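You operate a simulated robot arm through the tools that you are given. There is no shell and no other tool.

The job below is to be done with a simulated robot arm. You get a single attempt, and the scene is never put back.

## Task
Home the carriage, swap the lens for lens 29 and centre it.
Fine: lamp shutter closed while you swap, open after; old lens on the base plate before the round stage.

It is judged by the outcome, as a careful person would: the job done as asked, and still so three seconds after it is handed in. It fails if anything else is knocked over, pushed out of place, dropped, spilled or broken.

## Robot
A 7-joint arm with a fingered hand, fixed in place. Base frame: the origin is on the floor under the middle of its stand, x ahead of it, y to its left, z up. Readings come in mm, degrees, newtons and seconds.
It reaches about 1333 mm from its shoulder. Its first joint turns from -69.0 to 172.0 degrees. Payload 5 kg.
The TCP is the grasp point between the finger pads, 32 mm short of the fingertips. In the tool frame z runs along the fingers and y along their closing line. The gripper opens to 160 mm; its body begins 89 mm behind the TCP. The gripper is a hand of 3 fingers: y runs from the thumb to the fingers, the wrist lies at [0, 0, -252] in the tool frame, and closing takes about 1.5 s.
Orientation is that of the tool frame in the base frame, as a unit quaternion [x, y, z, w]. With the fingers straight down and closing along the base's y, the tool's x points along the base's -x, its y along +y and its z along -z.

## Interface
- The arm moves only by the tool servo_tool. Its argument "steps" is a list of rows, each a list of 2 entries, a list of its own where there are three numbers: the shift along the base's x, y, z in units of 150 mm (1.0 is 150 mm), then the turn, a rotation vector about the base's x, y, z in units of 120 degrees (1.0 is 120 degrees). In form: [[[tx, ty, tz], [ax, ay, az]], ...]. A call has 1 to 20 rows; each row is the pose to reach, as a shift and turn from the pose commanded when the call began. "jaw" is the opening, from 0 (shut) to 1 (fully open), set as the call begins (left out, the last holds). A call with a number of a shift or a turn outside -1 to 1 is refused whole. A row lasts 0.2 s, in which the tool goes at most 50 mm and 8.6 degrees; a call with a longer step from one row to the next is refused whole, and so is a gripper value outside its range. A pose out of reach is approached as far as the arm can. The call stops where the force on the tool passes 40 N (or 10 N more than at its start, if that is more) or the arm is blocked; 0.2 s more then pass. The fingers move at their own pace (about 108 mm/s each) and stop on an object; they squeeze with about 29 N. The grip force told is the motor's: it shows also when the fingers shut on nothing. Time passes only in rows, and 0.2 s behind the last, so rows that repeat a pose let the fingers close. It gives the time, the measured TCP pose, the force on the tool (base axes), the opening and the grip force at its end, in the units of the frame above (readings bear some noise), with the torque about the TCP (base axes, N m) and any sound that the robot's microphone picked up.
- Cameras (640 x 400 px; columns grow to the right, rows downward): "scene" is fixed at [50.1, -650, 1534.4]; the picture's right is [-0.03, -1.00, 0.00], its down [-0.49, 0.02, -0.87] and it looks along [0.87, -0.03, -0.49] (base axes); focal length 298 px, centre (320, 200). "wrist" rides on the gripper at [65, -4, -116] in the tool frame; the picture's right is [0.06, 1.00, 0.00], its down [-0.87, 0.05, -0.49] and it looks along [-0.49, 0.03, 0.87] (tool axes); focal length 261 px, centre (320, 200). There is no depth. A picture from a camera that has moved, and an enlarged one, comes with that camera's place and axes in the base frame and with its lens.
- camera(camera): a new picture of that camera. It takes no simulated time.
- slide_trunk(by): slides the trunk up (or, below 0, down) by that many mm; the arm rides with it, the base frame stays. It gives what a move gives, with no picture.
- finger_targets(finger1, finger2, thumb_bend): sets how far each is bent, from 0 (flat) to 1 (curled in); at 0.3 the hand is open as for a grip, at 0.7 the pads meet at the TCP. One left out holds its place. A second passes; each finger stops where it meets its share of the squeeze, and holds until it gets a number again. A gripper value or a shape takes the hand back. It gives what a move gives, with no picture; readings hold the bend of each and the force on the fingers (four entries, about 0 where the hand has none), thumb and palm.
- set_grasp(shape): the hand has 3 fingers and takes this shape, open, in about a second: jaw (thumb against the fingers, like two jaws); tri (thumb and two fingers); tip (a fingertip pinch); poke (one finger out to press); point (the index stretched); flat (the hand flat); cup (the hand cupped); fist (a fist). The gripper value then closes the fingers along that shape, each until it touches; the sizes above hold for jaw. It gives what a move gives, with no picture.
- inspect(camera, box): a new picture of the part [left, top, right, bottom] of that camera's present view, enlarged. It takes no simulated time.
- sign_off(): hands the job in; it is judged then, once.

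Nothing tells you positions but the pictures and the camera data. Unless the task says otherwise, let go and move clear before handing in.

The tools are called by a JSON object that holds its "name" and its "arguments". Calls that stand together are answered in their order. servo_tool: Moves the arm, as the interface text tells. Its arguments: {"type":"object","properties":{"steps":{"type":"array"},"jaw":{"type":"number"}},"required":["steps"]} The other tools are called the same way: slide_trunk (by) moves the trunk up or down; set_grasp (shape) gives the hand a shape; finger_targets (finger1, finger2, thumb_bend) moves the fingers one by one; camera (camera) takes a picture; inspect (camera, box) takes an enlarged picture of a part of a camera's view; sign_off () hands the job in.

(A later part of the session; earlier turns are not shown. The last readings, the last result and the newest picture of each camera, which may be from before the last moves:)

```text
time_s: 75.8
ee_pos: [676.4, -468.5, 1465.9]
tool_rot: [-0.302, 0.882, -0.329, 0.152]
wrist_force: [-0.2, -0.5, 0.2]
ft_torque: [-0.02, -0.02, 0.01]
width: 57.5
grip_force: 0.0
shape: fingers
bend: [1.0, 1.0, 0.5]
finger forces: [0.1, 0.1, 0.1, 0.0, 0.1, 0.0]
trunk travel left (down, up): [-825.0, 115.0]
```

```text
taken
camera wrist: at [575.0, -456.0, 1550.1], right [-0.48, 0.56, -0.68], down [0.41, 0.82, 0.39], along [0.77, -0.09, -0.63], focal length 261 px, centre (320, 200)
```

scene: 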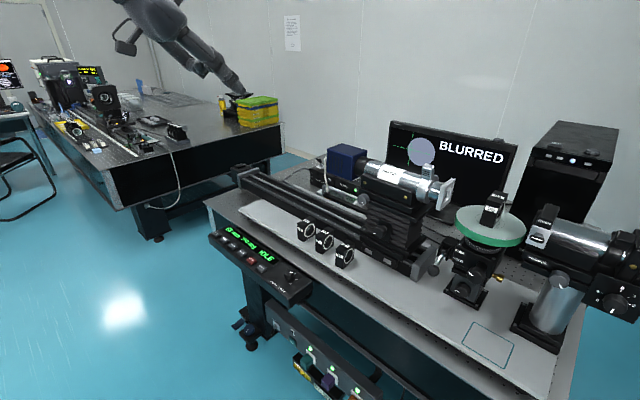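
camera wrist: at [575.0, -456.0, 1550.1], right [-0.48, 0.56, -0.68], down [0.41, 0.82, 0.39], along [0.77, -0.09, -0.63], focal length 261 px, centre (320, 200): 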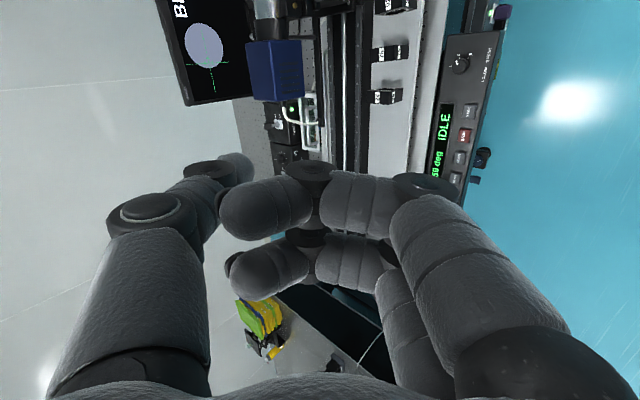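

That direction works cleanly. I'll do the second quarter turn.

{"name": "servo_tool", "arguments": {"steps": [[[0, 0, 0], [-0.032, 0.0333, 0.0502]], [[0, 0, 0], [-0.0641, 0.0667, 0.1004]], [[0, 0, 0], [-0.0961, 0.1, 0.1505]], [[0, 0, 0], [-0.1282, 0.1334, 0.2007]], [[0, 0, 0], [-0.1602, 0.1667, 0.2509]], [[0, 0, 0], [-0.1923, 0.2001, 0.3011]], [[0, 0, 0], [-0.2243, 0.2334, 0.3513]], [[0, 0, 0], [-0.2564, 0.2668, 0.4015]], [[0, 0, 0], [-0.2884, 0.3001, 0.4516]], [[0, 0, 0], [-0.3205, 0.3335, 0.5018]], [[0, 0, 0], [-0.3525, 0.3668, 0.552]]]}}

{"name": "camera", "arguments": {"camera": "wrist"}}

{"name": "camera", "arguments": {"camera": "scene"}}

```text
time_s: 78.2
ee_pos: [676.0, -468.9, 1465.7]
tool_rot: [0.837, -0.408, 0.342, 0.125]
wrist_force: [0.2, 0.2, -0.7]
ft_torque: [0.01, 0.0, 0.02]
width: 57.4
grip_force: 0.1
shape: fingers
bend: [1.0, 1.0, 0.5]
finger forces: [0.0, 0.0, 0.0, 0.0, 0.0, 0.0]
trunk travel left (down, up): [-825.0, 115.0]
```

```text
taken
camera wrist: at [654.5, -448.3, 1595.9], right [-0.74, -0.67, -0.03], down [-0.65, 0.73, -0.23], along [0.17, -0.15, -0.97], focal length 261 px, centre (320, 200)
```

wrist: 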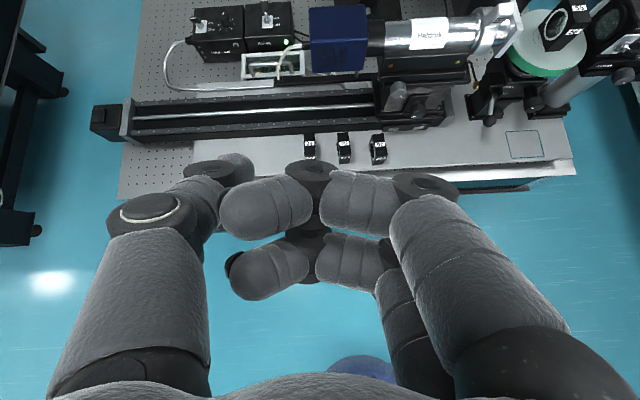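

```text
taken
```

scene: 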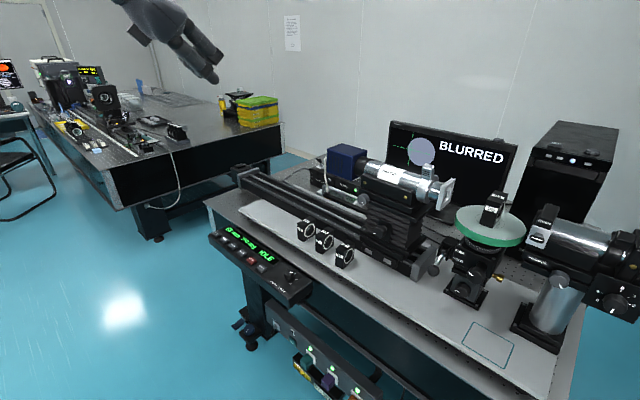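

The camera is now on top, looking down over the bench. I'll enlarge this view to get the bench direction and positions precisely.

{"name": "inspect", "arguments": {"camera": "wrist", "box": [290, 110, 410, 185]}}

{"name": "inspect", "arguments": {"camera": "wrist", "box": [440, 0, 640, 200]}}

{"name": "inspect", "arguments": {"camera": "wrist", "box": [80, 60, 400, 200]}}

```text
5.33 times, centred on (350, 148) of wrist
camera zoom: at [654.5, -448.3, 1595.9], right [-0.74, -0.67, -0.03], down [-0.65, 0.73, -0.23], along [0.17, -0.15, -0.97], focal length 1390 px, centre (160, 480)
```

zoom: 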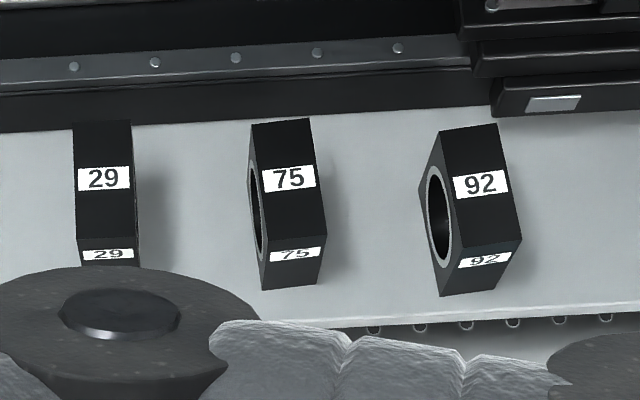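

```text
2.00 times, centred on (540, 100) of wrist
camera zoom: at [654.5, -448.3, 1595.9], right [-0.74, -0.67, -0.03], down [-0.65, 0.73, -0.23], along [0.17, -0.15, -0.97], focal length 521 px, centre (-120, 400)
```

zoom: 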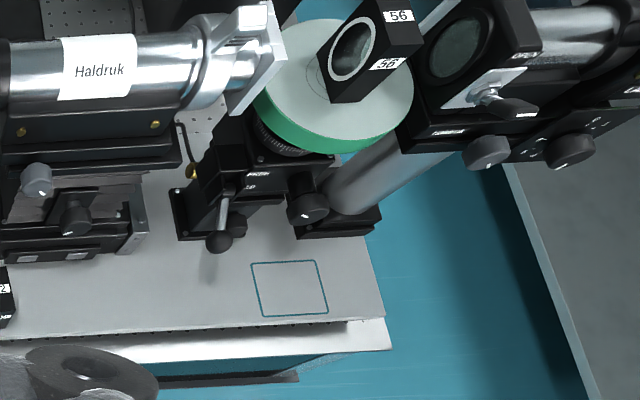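

```text
2.00 times, centred on (240, 130) of wrist
camera zoom: at [654.5, -448.3, 1595.9], right [-0.74, -0.67, -0.03], down [-0.65, 0.73, -0.23], along [0.17, -0.15, -0.97], focal length 521 px, centre (480, 340)
```

zoom: 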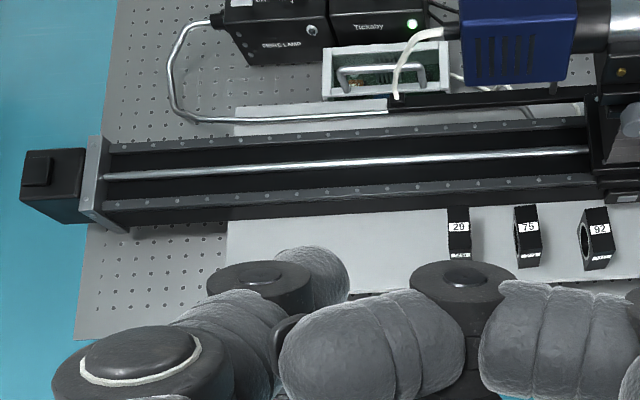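

The bench axis runs along about (-0.707,-0.707). The toggle needs a downward push, and my thumb tip offset in this pose is about (56,13,-24) from the TCP. I'll head for the shutter area in steps.

{"name": "servo_tool", "arguments": {"steps": [[[-0.15, -0.25, 0], [0, 0, 0]], [[-0.3, -0.5, 0], [0, 0, 0]], [[-0.45, -0.75, 0], [0, 0, 0]], [[-0.6, -1.0, 0], [0, 0, 0]]]}}

{"name": "servo_tool", "arguments": {"steps": [[[-0.15, -0.25, 0], [0, 0, 0]], [[-0.3, -0.5, 0], [0, 0, 0]], [[-0.45, -0.75, 0], [0, 0, 0]], [[-0.6, -1.0, 0], [0, 0, 0]]]}}

{"name": "camera", "arguments": {"camera": "scene"}}

{"name": "camera", "arguments": {"camera": "wrist"}}

```text
time_s: 79.2
ee_pos: [583.4, -624.9, 1465.5]
tool_rot: [0.837, -0.409, 0.341, 0.125]
wrist_force: [-0.7, -1.8, -0.4]
ft_torque: [0.04, -0.04, 0.06]
width: 57.5
grip_force: 0.1
shape: fingers
bend: [1.0, 1.0, 0.5]
finger forces: [0.0, 0.0, 0.0, 0.0, 0.0, 0.0]
trunk travel left (down, up): [-825.0, 115.0]
```

```text
time_s: 80.2
ee_pos: [490.6, -774.6, 1465.2]
tool_rot: [0.837, -0.409, 0.342, 0.124]
wrist_force: [-1.3, -0.8, 0.0]
ft_torque: [0.06, -0.07, 0.07]
width: 57.4
grip_force: 0.0
shape: fingers
bend: [1.0, 1.0, 0.5]
finger forces: [0.1, 0.0, 0.0, 0.0, 0.1, 0.0]
trunk travel left (down, up): [-825.0, 115.0]
```

```text
taken
```

scene: 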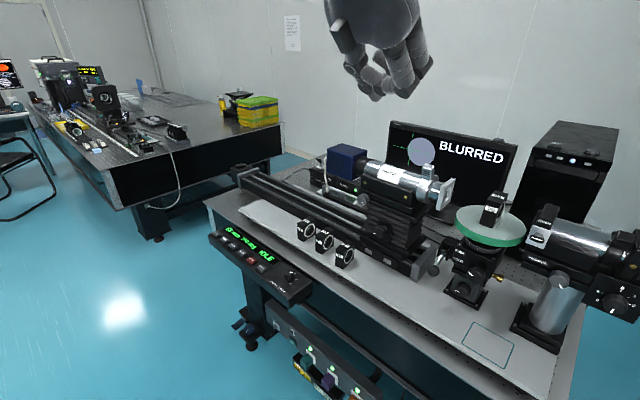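

```text
taken
camera wrist: at [468.8, -754.3, 1595.5], right [-0.74, -0.67, -0.03], down [-0.65, 0.73, -0.23], along [0.17, -0.15, -0.97], focal length 261 px, centre (320, 200)
```

wrist: 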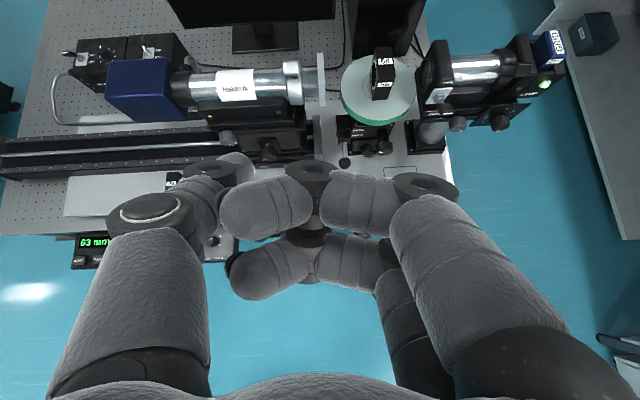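

I have a clean top view of the stage and lamp. I'll enlarge it for measurements.

{"name": "inspect", "arguments": {"camera": "wrist", "box": [310, 30, 450, 170]}}

{"name": "inspect", "arguments": {"camera": "wrist", "box": [400, 20, 570, 150]}}

```text
2.86 times, centred on (380, 100) of wrist
camera zoom: at [468.8, -754.3, 1595.5], right [-0.74, -0.67, -0.03], down [-0.65, 0.73, -0.23], along [0.17, -0.15, -0.97], focal length 745 px, centre (149, 486)
```

zoom: 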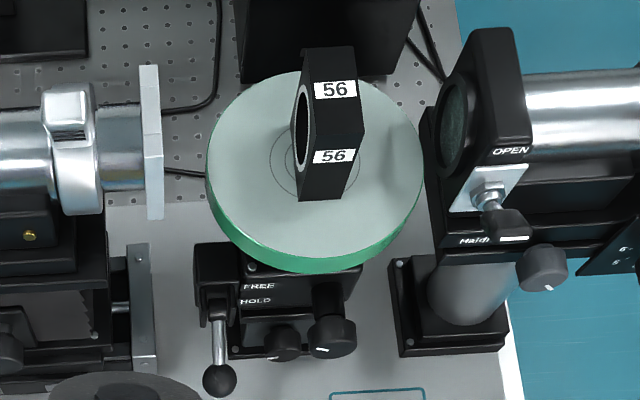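

```text
3.08 times, centred on (485, 85) of wrist
camera zoom: at [468.8, -754.3, 1595.5], right [-0.74, -0.67, -0.03], down [-0.65, 0.73, -0.23], along [0.17, -0.15, -0.97], focal length 802 px, centre (-188, 554)
```

zoom: 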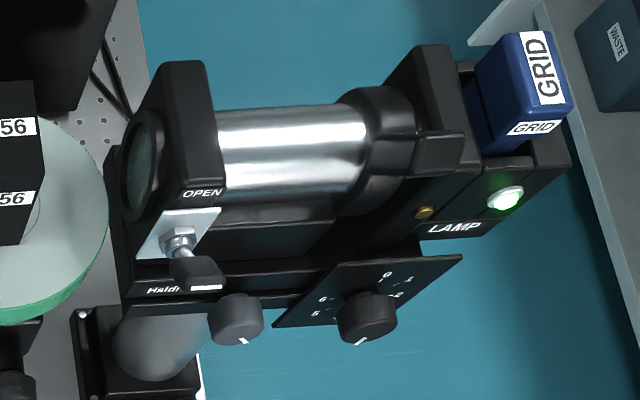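

Measurements:

| Item | Value |
|---|---|
| Lens block size | about 28 × 53 × 62 mm, aligned with the bench |
| Stage centre | about (611,-1060,1160) |
| Toggle tip | (478,-1062,1207) |

I'll move above the toggle with the thumb.

{"name": "servo_tool", "arguments": {"steps": [[[-0.1, -0.25, -0.1], [0, 0, 0]], [[-0.2, -0.5, -0.2], [0, 0, 0]], [[-0.3, -0.75, -0.3], [0, 0, 0]], [[-0.4, -1.0, -0.4], [0, 0, 0]]]}}

{"name": "servo_tool", "arguments": {"steps": [[[0, -0.23, -0.1], [0, 0, 0]], [[0, -0.46, -0.2], [0, 0, 0]], [[0, -0.7, -0.3], [0, 0, 0]]]}}

{"name": "camera", "arguments": {"camera": "scene"}}

{"name": "camera", "arguments": {"camera": "wrist"}}

```text
time_s: 81.2
ee_pos: [434.3, -920.0, 1406.2]
tool_rot: [0.837, -0.41, 0.341, 0.125]
wrist_force: [0.4, 0.5, 0.2]
ft_torque: [0.04, -0.03, 0.03]
width: 57.5
grip_force: 0.0
shape: fingers
bend: [1.0, 1.0, 0.5]
finger forces: [0.1, 0.0, 0.0, 0.0, 0.0, 0.1]
trunk travel left (down, up): [-825.0, 115.0]
```

```text
time_s: 82.0
ee_pos: [433.5, -1025.3, 1361.2]
tool_rot: [0.836, -0.41, 0.341, 0.127]
wrist_force: [-0.2, -1.3, 0.6]
ft_torque: [-0.03, 0.03, 0.02]
width: 57.6
grip_force: 0.1
shape: fingers
bend: [1.0, 1.0, 0.5]
finger forces: [0.1, 0.0, 0.0, 0.0, 0.0, 0.0]
trunk travel left (down, up): [-825.0, 115.0]
```

```text
taken
```

scene: 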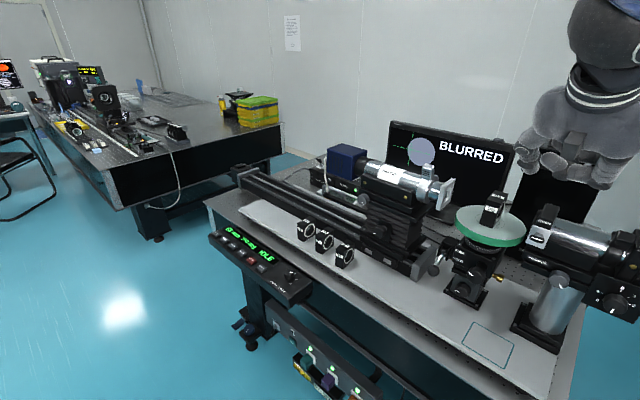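

```text
taken
camera wrist: at [410.3, -1004.9, 1491.2], right [-0.74, -0.67, -0.03], down [-0.65, 0.73, -0.23], along [0.17, -0.15, -0.97], focal length 261 px, centre (320, 200)
```

wrist: 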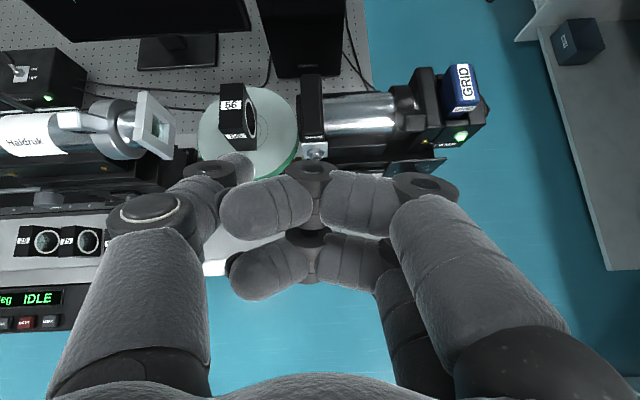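

The arm follows well here. I'll bring the thumb tip just above the toggle and check alignment.

{"name": "servo_tool", "arguments": {"steps": [[[-0.01, -0.12, -0.17], [0, 0, 0]], [[-0.02, -0.25, -0.34], [0, 0, 0]], [[-0.032, -0.371, -0.51], [0, 0, 0]]]}}

{"name": "camera", "arguments": {"camera": "wrist"}}

{"name": "inspect", "arguments": {"camera": "scene", "box": [480, 130, 640, 290]}}

```text
time_s: 82.8
ee_pos: [428.5, -1082.4, 1281.4]
tool_rot: [0.837, -0.409, 0.341, 0.125]
wrist_force: [0.2, 0.3, -1.2]
ft_torque: [0.01, -0.02, 0.02]
width: 57.4
grip_force: 0.0
shape: fingers
bend: [1.0, 1.0, 0.5]
finger forces: [0.0, 0.0, 0.1, 0.1, 0.1, 0.0]
trunk travel left (down, up): [-825.0, 115.0]
```

```text
taken
camera wrist: at [407.0, -1061.6, 1412.4], right [-0.74, -0.67, -0.03], down [-0.65, 0.73, -0.23], along [0.17, -0.15, -0.97], focal length 261 px, centre (320, 200)
```

wrist: 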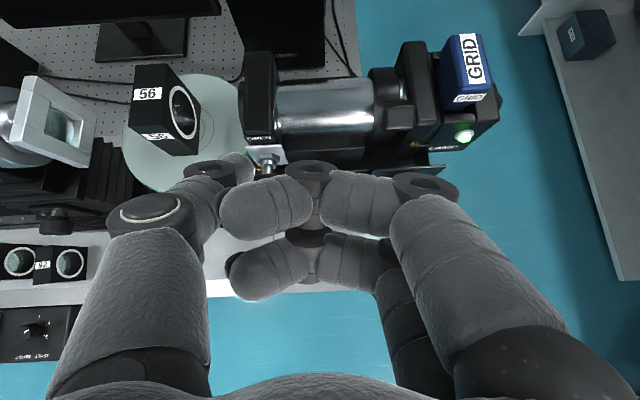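

```text
2.50 times, centred on (560, 210) of scene
camera zoom: at [50.1, -650.0, 1534.4], right [-0.03, -1.0, 0.0], down [-0.49, 0.02, -0.87], along [0.87, -0.03, -0.49], focal length 746 px, centre (-280, 175)
```

zoom: 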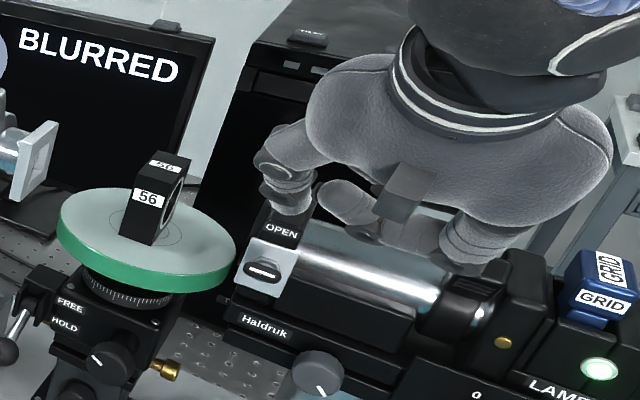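

The thumb tip is where I predicted, right over the toggle. I'll push down gently in small steps and listen for it.

{"name": "servo_tool", "arguments": {"steps": [[[0, 0, -0.08], [0, 0, 0]], [[0, 0, -0.16], [0, 0, 0]], [[0, 0, -0.24], [0, 0, 0]], [[0, 0, -0.3], [0, 0, 0]], [[0, 0, -0.34], [0, 0, 0]], [[0, 0, -0.38], [0, 0, 0]], [[0, 0, -0.42], [0, 0, 0]]]}}

{"name": "inspect", "arguments": {"camera": "scene", "box": [480, 130, 640, 290]}}

{"name": "inspect", "arguments": {"camera": "wrist", "box": [180, 100, 340, 220]}}

```text
time_s: 84.4
ee_pos: [431.1, -1079.5, 1221.4]
tool_rot: [0.837, -0.409, 0.341, 0.125]
wrist_force: [0.2, 0.7, -0.4]
ft_torque: [-0.01, 0.02, 0.01]
width: 57.5
grip_force: 0.1
shape: fingers
bend: [1.0, 1.0, 0.5]
finger forces: [0.1, 0.0, 0.0, 0.0, 0.3, 0.1]
trunk travel left (down, up): [-825.0, 115.0]
```

```text
2.50 times, centred on (560, 210) of scene
camera zoom: at [50.1, -650.0, 1534.4], right [-0.03, -1.0, 0.0], down [-0.49, 0.02, -0.87], along [0.87, -0.03, -0.49], focal length 746 px, centre (-280, 175)
```

zoom: 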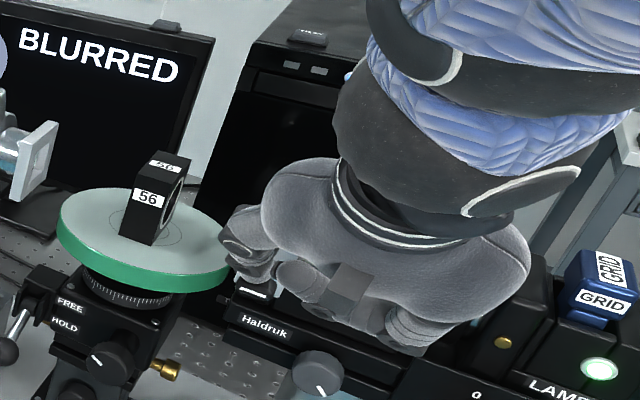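

```text
3.33 times, centred on (260, 160) of wrist
camera zoom: at [409.2, -1059.9, 1351.3], right [-0.74, -0.67, -0.03], down [-0.65, 0.73, -0.23], along [0.17, -0.15, -0.97], focal length 869 px, centre (520, 333)
```

zoom: 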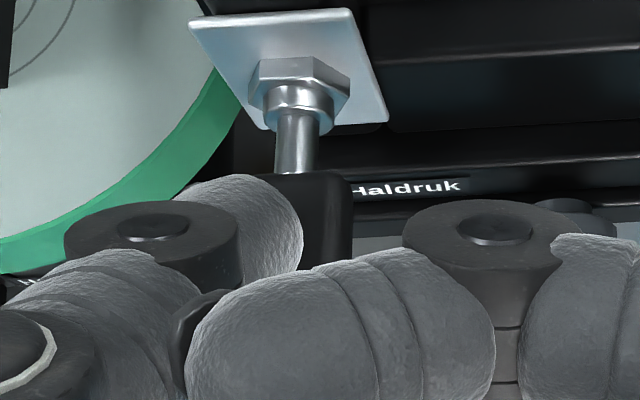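

The thumb appears to have just met the paddle. I'll keep pushing down slowly.

{"name": "servo_tool", "arguments": {"steps": [[[0, 0, -0.04], [0, 0, 0]], [[0, 0, -0.08], [0, 0, 0]], [[0, 0, -0.12], [0, 0, 0]]]}}

{"name": "inspect", "arguments": {"camera": "wrist", "box": [180, 100, 340, 220]}}

{"name": "inspect", "arguments": {"camera": "scene", "box": [510, 190, 590, 260]}}

```text
time_s: 85.2
ee_pos: [431.6, -1079.6, 1203.0]
tool_rot: [0.837, -0.409, 0.341, 0.125]
wrist_force: [-0.8, 0.8, -0.2]
ft_torque: [-0.02, 0.01, 0.01]
width: 57.5
grip_force: 0.1
shape: fingers
bend: [1.0, 1.0, 0.5]
finger forces: [0.0, 0.1, 0.1, 0.0, 0.0, 0.1]
trunk travel left (down, up): [-825.0, 115.0]
```

```text
3.33 times, centred on (260, 160) of wrist
camera zoom: at [409.5, -1059.7, 1333.2], right [-0.74, -0.67, -0.03], down [-0.65, 0.73, -0.23], along [0.17, -0.15, -0.97], focal length 869 px, centre (520, 333)
```

zoom: 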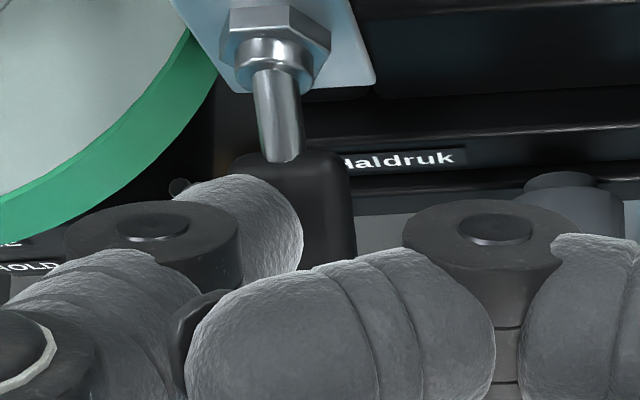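

```text
5.71 times, centred on (550, 225) of scene
camera zoom: at [50.1, -650.0, 1534.4], right [-0.03, -1.0, 0.0], down [-0.49, 0.02, -0.87], along [0.87, -0.03, -0.49], focal length 1705 px, centre (-994, 57)
```

zoom: 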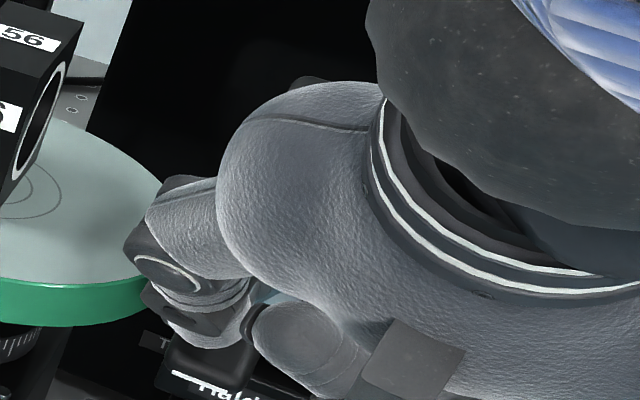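

The toggle has swung down: its tip is now about 23 mm below its pivot, mirroring where it was above. I'll lift off and confirm.

{"name": "servo_tool", "arguments": {"steps": [[[0, 0, 0.15], [0, 0, 0]], [[0, 0, 0.4], [0, 0, 0]], [[0, 0, 0.7], [0, 0, 0]], [[0, 0.15, 1.0], [0, 0, 0]]]}}

{"name": "servo_tool", "arguments": {"steps": [[[0, 0.3, 0.1], [0, 0, 0]], [[0, 0.6, 0.2], [0, 0, 0]], [[0, 0.9, 0.2], [0, 0, 0]]]}}

{"name": "camera", "arguments": {"camera": "scene"}}

{"name": "inspect", "arguments": {"camera": "scene", "box": [500, 190, 600, 280]}}

{"name": "camera", "arguments": {"camera": "wrist"}}

```text
refused: row 4 steps farther than a row can; nothing moved
```

```text
time_s: 86.0
ee_pos: [429.6, -944.5, 1236.0]
tool_rot: [0.836, -0.409, 0.342, 0.127]
wrist_force: [0.3, 0.3, 1.5]
ft_torque: [-0.02, 0.02, -0.02]
width: 57.6
grip_force: 0.0
shape: fingers
bend: [1.0, 1.0, 0.5]
finger forces: [0.0, 0.0, 0.0, 0.0, 0.0, 0.0]
trunk travel left (down, up): [-825.0, 115.0]
```

```text
taken
```

scene: 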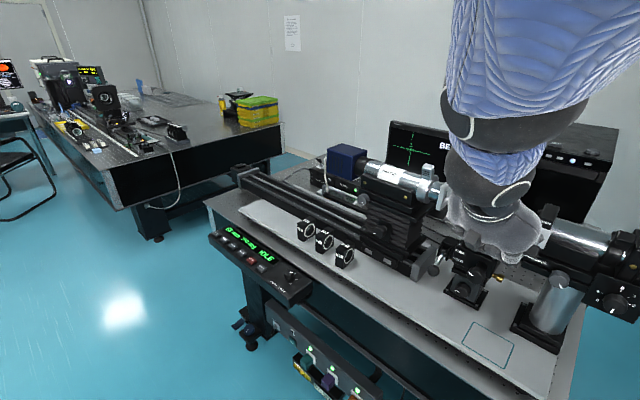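

```text
4.44 times, centred on (550, 235) of scene
camera zoom: at [50.1, -650.0, 1534.4], right [-0.03, -1.0, 0.0], down [-0.49, 0.02, -0.87], along [0.87, -0.03, -0.49], focal length 1326 px, centre (-702, 44)
```

zoom: 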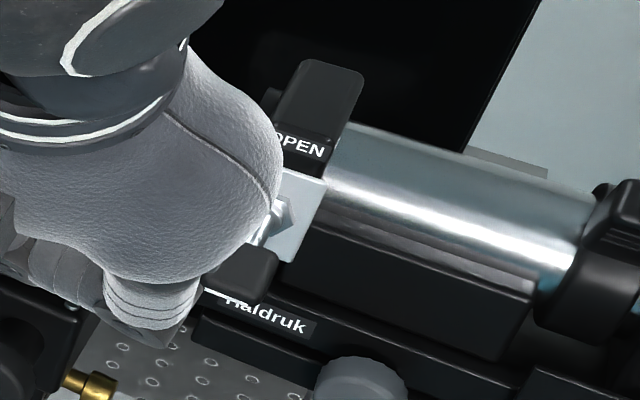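

```text
taken
camera wrist: at [407.3, -924.1, 1365.6], right [-0.74, -0.67, -0.03], down [-0.65, 0.73, -0.23], along [0.17, -0.15, -0.97], focal length 261 px, centre (320, 200)
```

wrist: 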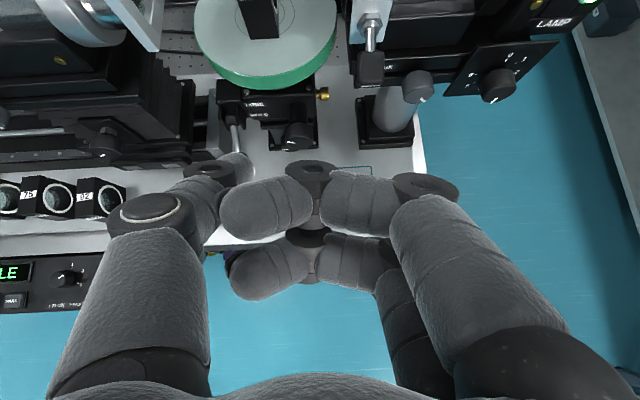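

The monitor's bright disc has gone and only the crosshair remains, so the shutter is closed. The gap between the stage and lamp face is tight, so I'll lift clear and open the hand asymmetrically, with the right fingers nearly closed and the thumb wide.

{"name": "servo_tool", "arguments": {"steps": [[[0, 0.1, 0.25], [0, 0, 0]], [[0, 0.2, 0.5], [0, 0, 0]], [[0, 0.2, 0.8], [0, 0, 0]], [[0, 0.2, 1.0], [0, 0, 0]]]}}

{"name": "finger_targets", "arguments": {"finger1": 0.6, "finger2": 0.6, "thumb_bend": 0.4}}

{"name": "camera", "arguments": {"camera": "wrist"}}

{"name": "inspect", "arguments": {"camera": "wrist", "box": [300, 0, 480, 120]}}

{"name": "camera", "arguments": {"camera": "scene"}}

```text
time_s: 87.0
ee_pos: [429.6, -914.8, 1384.7]
tool_rot: [0.837, -0.409, 0.342, 0.126]
wrist_force: [0.2, 0.5, 0.0]
ft_torque: [0.0, 0.01, 0.0]
width: 57.5
grip_force: 0.0
shape: fingers
bend: [1.0, 1.0, 0.5]
finger forces: [0.0, 0.0, 0.1, 0.0, 0.0, 0.0]
trunk travel left (down, up): [-825.0, 115.0]
```

```text
time_s: 88.0
ee_pos: [429.6, -916.2, 1383.3]
tool_rot: [0.837, -0.409, 0.342, 0.125]
wrist_force: [0.8, -0.4, -0.2]
ft_torque: [0.0, 0.01, -0.01]
width: 86.9
grip_force: 0.0
shape: fingers
bend: [0.6, 0.6, 0.4]
finger forces: [0.0, 0.0, 0.0, 0.1, 0.0, 0.0]
trunk travel left (down, up): [-825.0, 115.0]
```

```text
taken
camera wrist: at [407.6, -895.8, 1514.0], right [-0.74, -0.67, -0.03], down [-0.65, 0.73, -0.23], along [0.17, -0.15, -0.97], focal length 261 px, centre (320, 200)
```

wrist: 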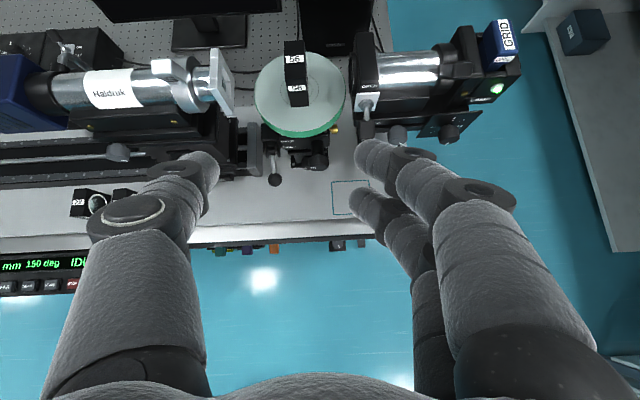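

```text
3.33 times, centred on (390, 60) of wrist
camera zoom: at [407.6, -895.8, 1514.0], right [-0.74, -0.67, -0.03], down [-0.65, 0.73, -0.23], along [0.17, -0.15, -0.97], focal length 869 px, centre (87, 667)
```

zoom: 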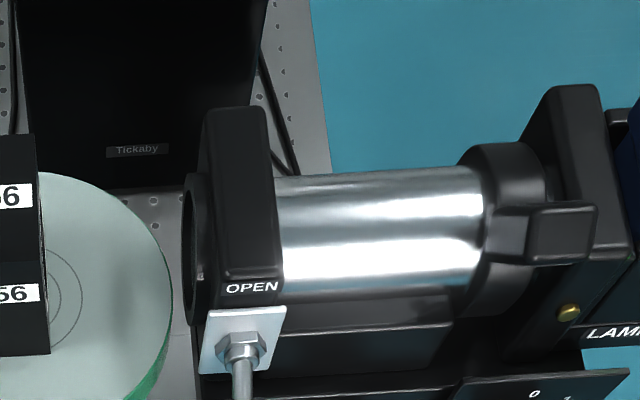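

```text
taken
```

scene: 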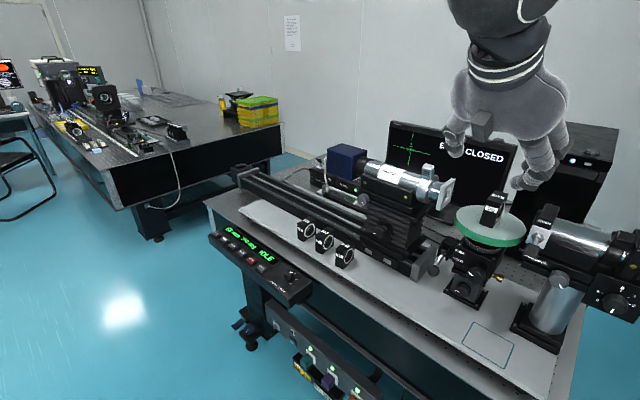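

The monitor confirms "CLOSED". The right fingers' outer edge is about 62 mm from centre and the lamp face is about 75 mm from stage centre, so there is a little room. I'll square the hand to the bench axis and move to a pre-grasp point in front of and above lens 56.

{"name": "servo_tool", "arguments": {"steps": [[[0.2, -0.14, 0], [-0.0187, 0.0055, 0.022]], [[0.4, -0.28, -0.1], [-0.0374, 0.011, 0.0443]], [[0.6, -0.42, -0.25], [-0.0374, 0.011, 0.0443]], [[0.75, -0.52, -0.45], [-0.0374, 0.011, 0.0443]], [[0.85, -0.59, -0.65], [-0.0374, 0.011, 0.0443]]]}}

{"name": "camera", "arguments": {"camera": "wrist"}}

{"name": "inspect", "arguments": {"camera": "scene", "box": [420, 110, 600, 280]}}

```text
time_s: 89.2
ee_pos: [557.4, -1004.8, 1282.3]
tool_rot: [0.854, -0.356, 0.351, 0.146]
wrist_force: [-0.2, -0.8, 0.4]
ft_torque: [0.01, 0.04, 0.0]
width: 87.0
grip_force: 0.1
shape: fingers
bend: [0.6, 0.6, 0.4]
finger forces: [0.0, 0.0, 0.0, 0.1, 0.1, 0.0]
trunk travel left (down, up): [-825.0, 115.0]
```

```text
taken
camera wrist: at [537.3, -975.5, 1411.7], right [-0.68, -0.73, 0.04], down [-0.72, 0.64, -0.26], along [0.17, -0.21, -0.96], focal length 261 px, centre (320, 200)
```

wrist: 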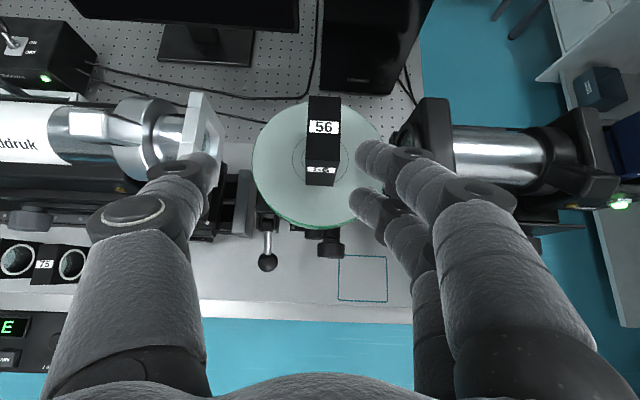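

```text
2.35 times, centred on (510, 195) of scene
camera zoom: at [50.1, -650.0, 1534.4], right [-0.03, -1.0, 0.0], down [-0.49, 0.02, -0.87], along [0.87, -0.03, -0.49], focal length 702 px, centre (-127, 212)
```

zoom: 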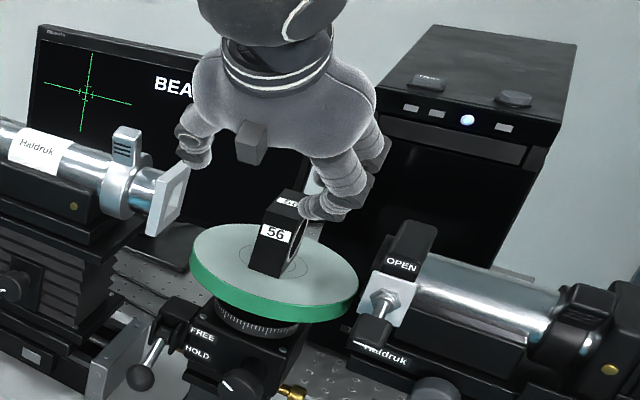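

The hand is squared up and lens 56 lies between the fingers in the view. I'll zoom in to measure its offset from the stage rings and from my fingers.

{"name": "inspect", "arguments": {"camera": "wrist", "box": [240, 80, 400, 230]}}

{"name": "inspect", "arguments": {"camera": "wrist", "box": [320, 80, 480, 230]}}

```text
2.67 times, centred on (320, 155) of wrist
camera zoom: at [537.3, -975.5, 1411.7], right [-0.68, -0.73, 0.04], down [-0.72, 0.64, -0.26], along [0.17, -0.21, -0.96], focal length 695 px, centre (320, 320)
```

zoom: 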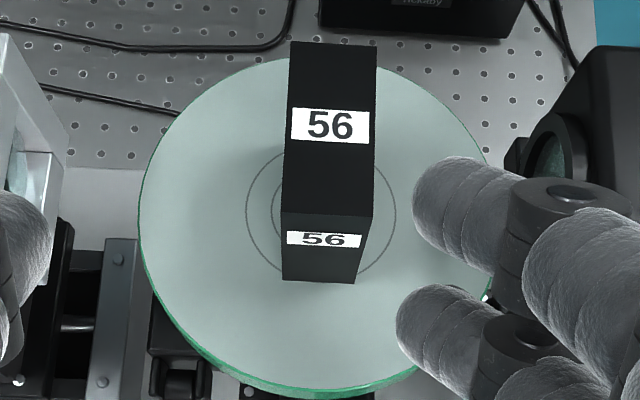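

```text
2.67 times, centred on (400, 155) of wrist
camera zoom: at [537.3, -975.5, 1411.7], right [-0.68, -0.73, 0.04], down [-0.72, 0.64, -0.26], along [0.17, -0.21, -0.96], focal length 695 px, centre (107, 320)
```

zoom: 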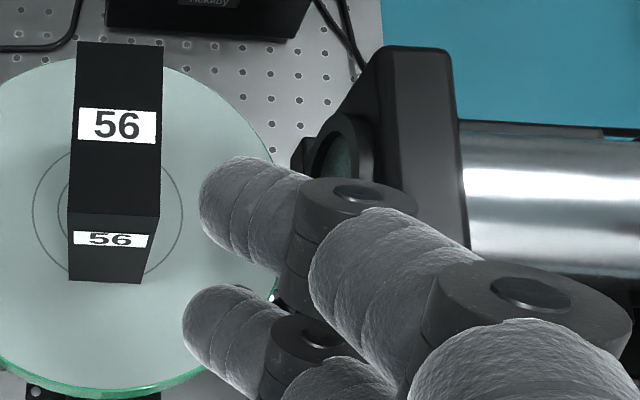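

{"name": "inspect", "arguments": {"camera": "wrist", "box": [295, 90, 350, 195]}}

{"name": "inspect", "arguments": {"camera": "wrist", "box": [285, 125, 355, 195]}}

```text
3.81 times, centred on (322, 142) of wrist
camera zoom: at [537.3, -975.5, 1411.7], right [-0.68, -0.73, 0.04], down [-0.72, 0.64, -0.26], along [0.17, -0.21, -0.96], focal length 993 px, centre (310, 419)
```

zoom: 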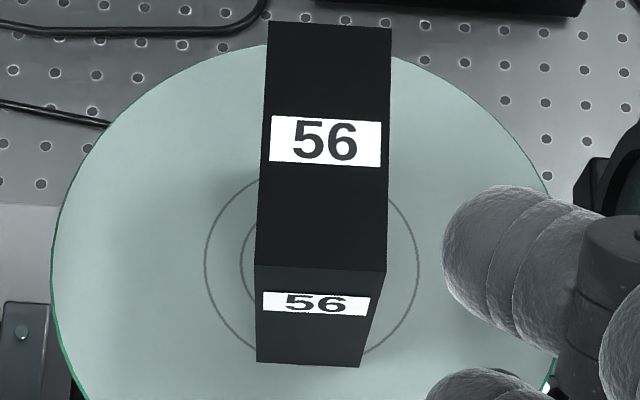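

```text
5.71 times, centred on (320, 160) of wrist
camera zoom: at [537.3, -975.5, 1411.7], right [-0.68, -0.73, 0.04], down [-0.72, 0.64, -0.26], along [0.17, -0.21, -0.96], focal length 1489 px, centre (320, 429)
```

zoom: 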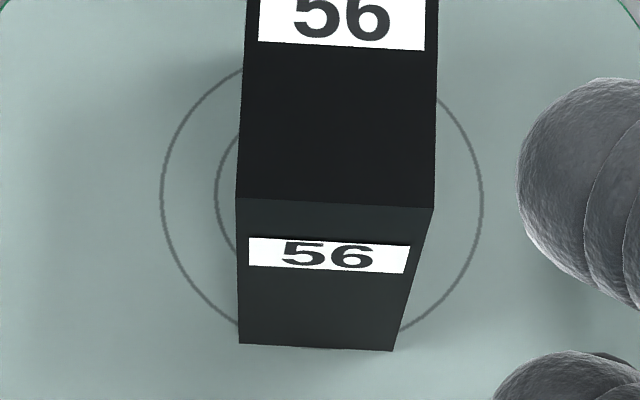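

Lens 56 sits within about 1 mm of the ring centre and is square to the bench. The hand path clears the lamp face by about 13 mm, so I'll slide in along the tool axis to straddle the lens.

{"name": "servo_tool", "arguments": {"steps": [[[0.086, -0.087, -0.132], [0, 0, 0]], [[0.172, -0.173, -0.264], [0, 0, 0]], [[0.25, -0.25, -0.385], [0, 0, 0]], [[0.32, -0.32, -0.49], [0, 0, 0]]]}}

{"name": "camera", "arguments": {"camera": "wrist"}}

{"name": "inspect", "arguments": {"camera": "scene", "box": [430, 130, 590, 270]}}

```text
time_s: 90.2
ee_pos: [608.7, -1053.4, 1209.2]
tool_rot: [0.854, -0.355, 0.352, 0.146]
wrist_force: [-0.3, -1.5, -0.5]
ft_torque: [0.0, 0.01, 0.06]
width: 87.4
grip_force: 0.1
shape: fingers
bend: [0.6, 0.6, 0.4]
finger forces: [0.0, 0.1, 0.0, 0.1, 0.1, 0.0]
trunk travel left (down, up): [-825.0, 115.0]
```

```text
taken
camera wrist: at [586.7, -1024.1, 1338.7], right [-0.68, -0.73, 0.04], down [-0.72, 0.64, -0.26], along [0.17, -0.21, -0.96], focal length 261 px, centre (320, 200)
```

wrist: 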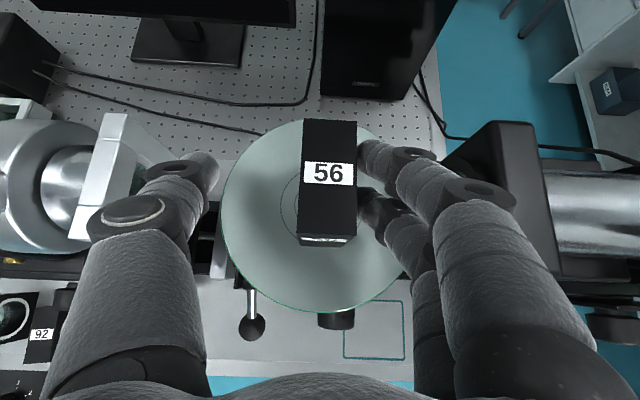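

```text
2.86 times, centred on (510, 200) of scene
camera zoom: at [50.1, -650.0, 1534.4], right [-0.03, -1.0, 0.0], down [-0.49, 0.02, -0.87], along [0.87, -0.03, -0.49], focal length 853 px, centre (-223, 200)
```

zoom: 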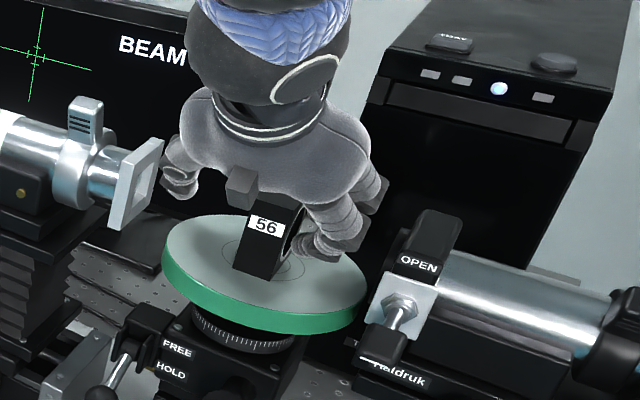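

The lens is straddled with even clearance. I'll close all fingers onto it until they stop.

{"name": "finger_targets", "arguments": {"finger1": 0.62, "finger2": 0.62, "thumb_bend": 0.62}}

{"name": "camera", "arguments": {"camera": "wrist"}}

```text
time_s: 91.2
ee_pos: [607.7, -1051.0, 1211.4]
tool_rot: [0.854, -0.355, 0.352, 0.146]
wrist_force: [-0.3, 0.5, 0.2]
ft_torque: [-0.02, 0.02, -0.05]
width: 41.1
grip_force: 0.5
shape: fingers
bend: [0.62, 0.62, 0.62]
finger forces: [0.3, 0.2, 0.0, 0.0, 0.0, 0.0]
trunk travel left (down, up): [-825.0, 115.0]
```

```text
taken
camera wrist: at [585.5, -1022.6, 1340.4], right [-0.68, -0.73, 0.04], down [-0.72, 0.64, -0.27], along [0.17, -0.21, -0.96], focal length 261 px, centre (320, 200)
```

wrist: 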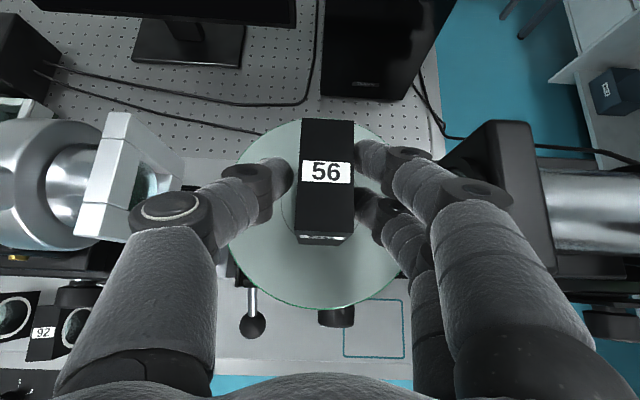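

The fingers are just touching the lens, so I'll squeeze.

{"name": "finger_targets", "arguments": {"finger1": 0.7, "finger2": 0.7, "thumb_bend": 0.75}}

{"name": "camera", "arguments": {"camera": "wrist"}}

```text
time_s: 92.2
ee_pos: [606.3, -1050.1, 1211.2]
tool_rot: [0.853, -0.355, 0.353, 0.147]
wrist_force: [0.0, 0.7, 0.3]
ft_torque: [0.05, 0.02, -0.02]
width: 32.1
grip_force: 17.3
shape: fingers
bend: [0.64, 0.64, 0.68]
finger forces: [8.6, 8.6, 0.0, 0.1, 17.1, 0.0]
trunk travel left (down, up): [-825.0, 115.0]
```

```text
taken
camera wrist: at [585.5, -1022.5, 1340.4], right [-0.68, -0.73, 0.04], down [-0.72, 0.64, -0.27], along [0.17, -0.21, -0.96], focal length 261 px, centre (320, 200)
```

wrist: 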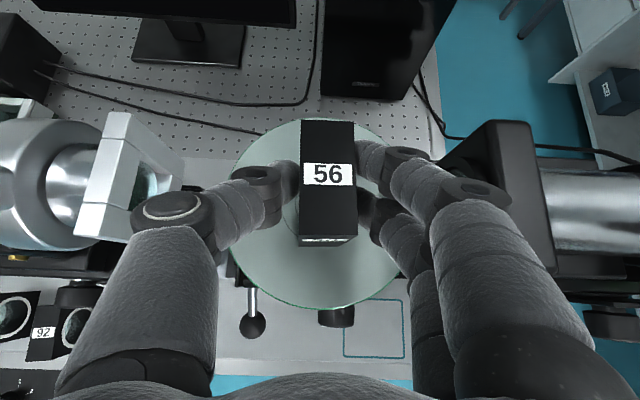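

I have a 17 N grip with all three digits in contact. I'll lift straight up a little and check that it holds.

{"name": "servo_tool", "arguments": {"steps": [[[0, 0, 0.05], [0, 0, 0]], [[0, 0, 0.1], [0, 0, 0]], [[0, 0, 0.15], [0, 0, 0]]]}}

{"name": "camera", "arguments": {"camera": "wrist"}}

{"name": "inspect", "arguments": {"camera": "scene", "box": [430, 130, 590, 270]}}

```text
time_s: 93.0
ee_pos: [607.4, -1051.8, 1234.7]
tool_rot: [0.853, -0.355, 0.352, 0.147]
wrist_force: [0.2, 0.9, -1.8]
ft_torque: [0.02, 0.01, 0.0]
width: 32.1
grip_force: 17.7
shape: fingers
bend: [0.64, 0.64, 0.68]
finger forces: [8.6, 8.6, 0.0, 0.0, 17.1, 0.0]
trunk travel left (down, up): [-825.0, 115.0]
```

```text
taken
camera wrist: at [586.1, -1022.9, 1364.0], right [-0.68, -0.73, 0.04], down [-0.72, 0.64, -0.27], along [0.17, -0.21, -0.96], focal length 261 px, centre (320, 200)
```

wrist: 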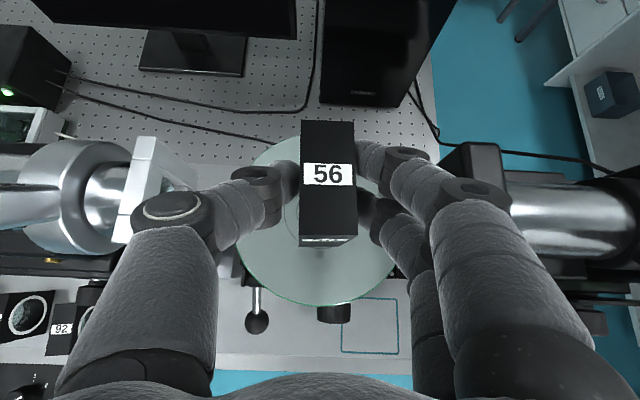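

```text
2.86 times, centred on (510, 200) of scene
camera zoom: at [50.1, -650.0, 1534.4], right [-0.03, -1.0, 0.0], down [-0.49, 0.02, -0.87], along [0.87, -0.03, -0.49], focal length 853 px, centre (-223, 200)
```

zoom: 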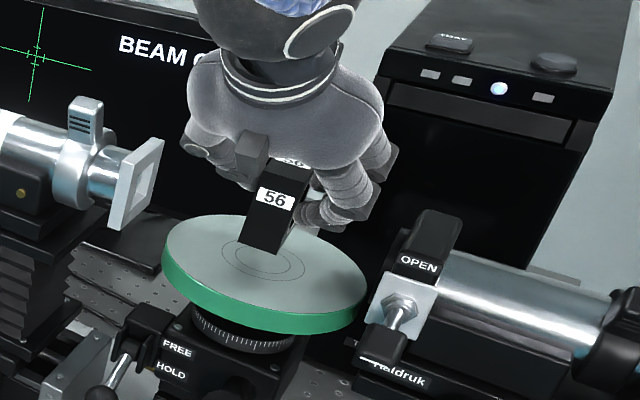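

Lens 56 is held firmly and the bare rings are visible. I'll lift it well clear and draw back from the stage.

{"name": "servo_tool", "arguments": {"steps": [[[0, 0, 0.15], [0, 0, 0]], [[0, 0, 0.35], [0, 0, 0]], [[0, 0, 0.55], [0, 0, 0]], [[-0.1, 0.1, 0.65], [0, 0, 0]], [[-0.25, 0.25, 0.65], [0, 0, 0]], [[-0.4, 0.4, 0.65], [0, 0, 0]], [[-0.55, 0.55, 0.65], [0, 0, 0]]]}}

{"name": "camera", "arguments": {"camera": "wrist"}}

{"name": "inspect", "arguments": {"camera": "scene", "box": [430, 100, 640, 400]}}

{"name": "camera", "arguments": {"camera": "scene"}}

```text
time_s: 94.6
ee_pos: [523.1, -968.4, 1335.6]
tool_rot: [0.853, -0.355, 0.353, 0.147]
wrist_force: [0.2, 0.4, -1.5]
ft_torque: [0.01, 0.01, -0.01]
width: 32.5
grip_force: 17.1
shape: fingers
bend: [0.64, 0.64, 0.68]
finger forces: [8.6, 8.6, 0.1, 0.0, 17.1, 0.0]
trunk travel left (down, up): [-825.0, 115.0]
```

```text
taken
camera wrist: at [502.0, -939.9, 1463.3], right [-0.68, -0.73, 0.04], down [-0.72, 0.64, -0.27], along [0.17, -0.21, -0.96], focal length 261 px, centre (320, 200)
```

wrist: 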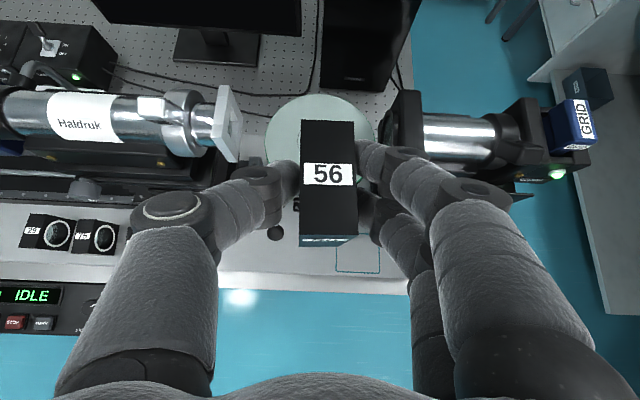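

```text
1.33 times, centred on (535, 250) of scene
camera zoom: at [50.1, -650.0, 1534.4], right [-0.03, -1.0, 0.0], down [-0.49, 0.02, -0.87], along [0.87, -0.03, -0.49], focal length 398 px, centre (33, 133)
```

zoom: 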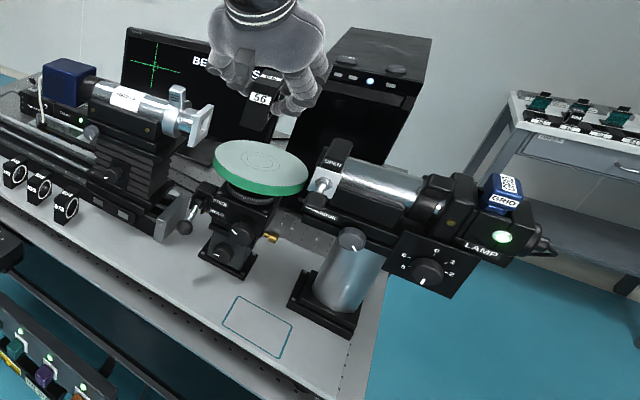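

```text
taken
```

scene: 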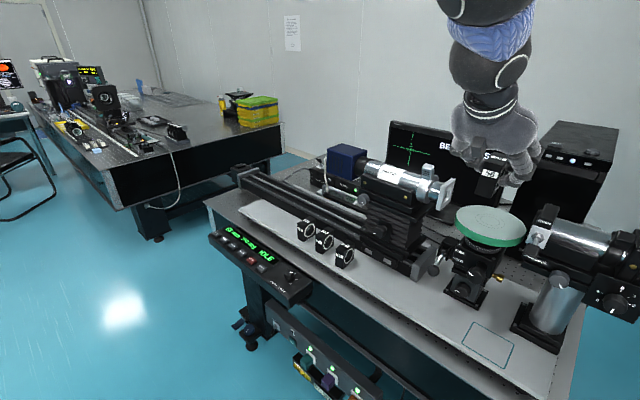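

Both cameras put the outline's centre near (463,-1037) with the plate at about z 935. The lowered toggle sticks out above it, so I'll descend in front of it and then slide in underneath. First I'll move sideways at this height.

{"name": "servo_tool", "arguments": {"steps": [[[-0.22, -0.06, 0], [0, 0, 0]], [[-0.44, -0.12, 0], [0, 0, 0]], [[-0.65, -0.18, 0], [0, 0, 0]]]}}

{"name": "slide_trunk", "arguments": {"by": -150}}

{"name": "camera", "arguments": {"camera": "wrist"}}

{"name": "camera", "arguments": {"camera": "scene"}}

```text
time_s: 95.4
ee_pos: [428.6, -997.6, 1333.5]
tool_rot: [0.854, -0.354, 0.353, 0.147]
wrist_force: [-0.5, -0.4, -2.5]
ft_torque: [0.01, -0.03, 0.0]
width: 32.2
grip_force: 16.8
shape: fingers
bend: [0.64, 0.64, 0.68]
finger forces: [8.6, 8.5, 0.1, 0.1, 17.0, 0.0]
trunk travel left (down, up): [-825.0, 115.0]
```

```text
time_s: 97.1
ee_pos: [428.4, -997.8, 1183.7]
tool_rot: [0.853, -0.355, 0.352, 0.147]
wrist_force: [0.4, -0.1, -2.6]
ft_torque: [-0.02, 0.02, 0.0]
width: 32.2
grip_force: 17.1
shape: fingers
bend: [0.64, 0.64, 0.68]
finger forces: [8.6, 8.4, 0.0, 0.0, 17.0, 0.0]
trunk travel left (down, up): [-675.0, 265.0]
```

```text
taken
camera wrist: at [407.0, -970.0, 1312.9], right [-0.68, -0.73, 0.04], down [-0.72, 0.64, -0.27], along [0.17, -0.21, -0.96], focal length 261 px, centre (320, 200)
```

wrist: 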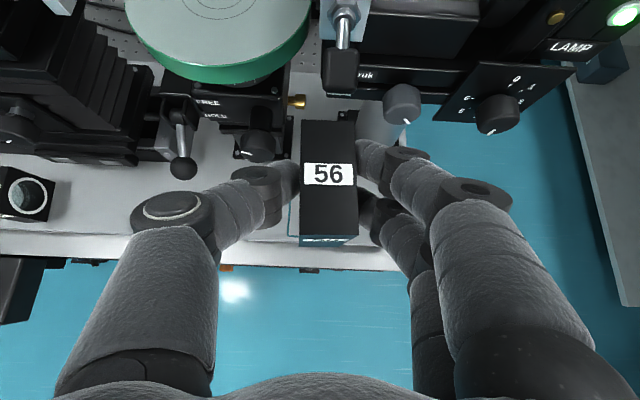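

```text
taken
```

scene: 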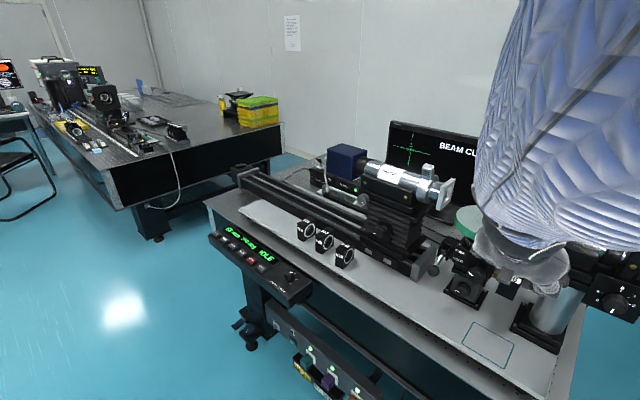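

The path in front of the lamp is clear. I'll lower the trunk another 130 mm.

{"name": "slide_trunk", "arguments": {"by": -130}}

{"name": "camera", "arguments": {"camera": "wrist"}}

{"name": "inspect", "arguments": {"camera": "scene", "box": [420, 180, 640, 400]}}

```text
time_s: 98.7
ee_pos: [427.8, -996.8, 1054.9]
tool_rot: [0.853, -0.355, 0.353, 0.147]
wrist_force: [0.0, 0.1, -1.3]
ft_torque: [0.03, 0.02, 0.03]
width: 32.4
grip_force: 17.0
shape: fingers
bend: [0.64, 0.64, 0.68]
finger forces: [8.6, 8.6, 0.0, 0.0, 17.0, 0.1]
trunk travel left (down, up): [-545.0, 395.0]
```

```text
taken
camera wrist: at [407.0, -969.9, 1182.9], right [-0.68, -0.73, 0.04], down [-0.72, 0.64, -0.27], along [0.17, -0.21, -0.96], focal length 261 px, centre (320, 200)
```

wrist: 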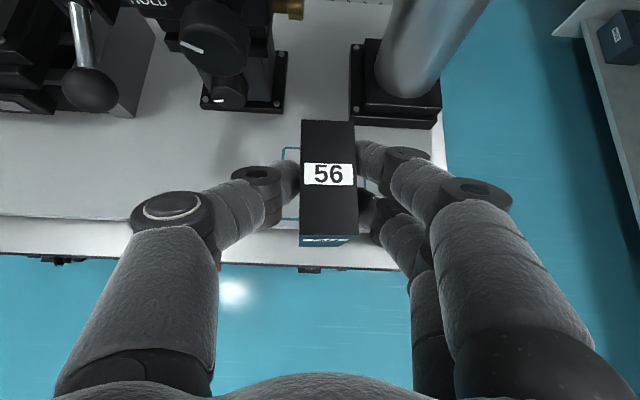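

```text
1.82 times, centred on (530, 290) of scene
camera zoom: at [50.1, -650.0, 1534.4], right [-0.03, -1.0, 0.0], down [-0.49, 0.02, -0.87], along [0.87, -0.03, -0.49], focal length 543 px, centre (-62, 36)
```

zoom: 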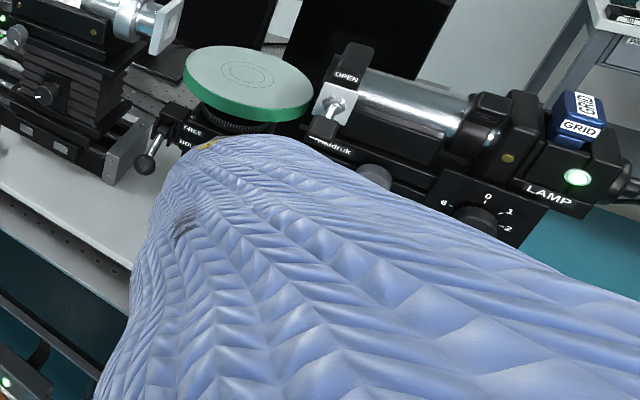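

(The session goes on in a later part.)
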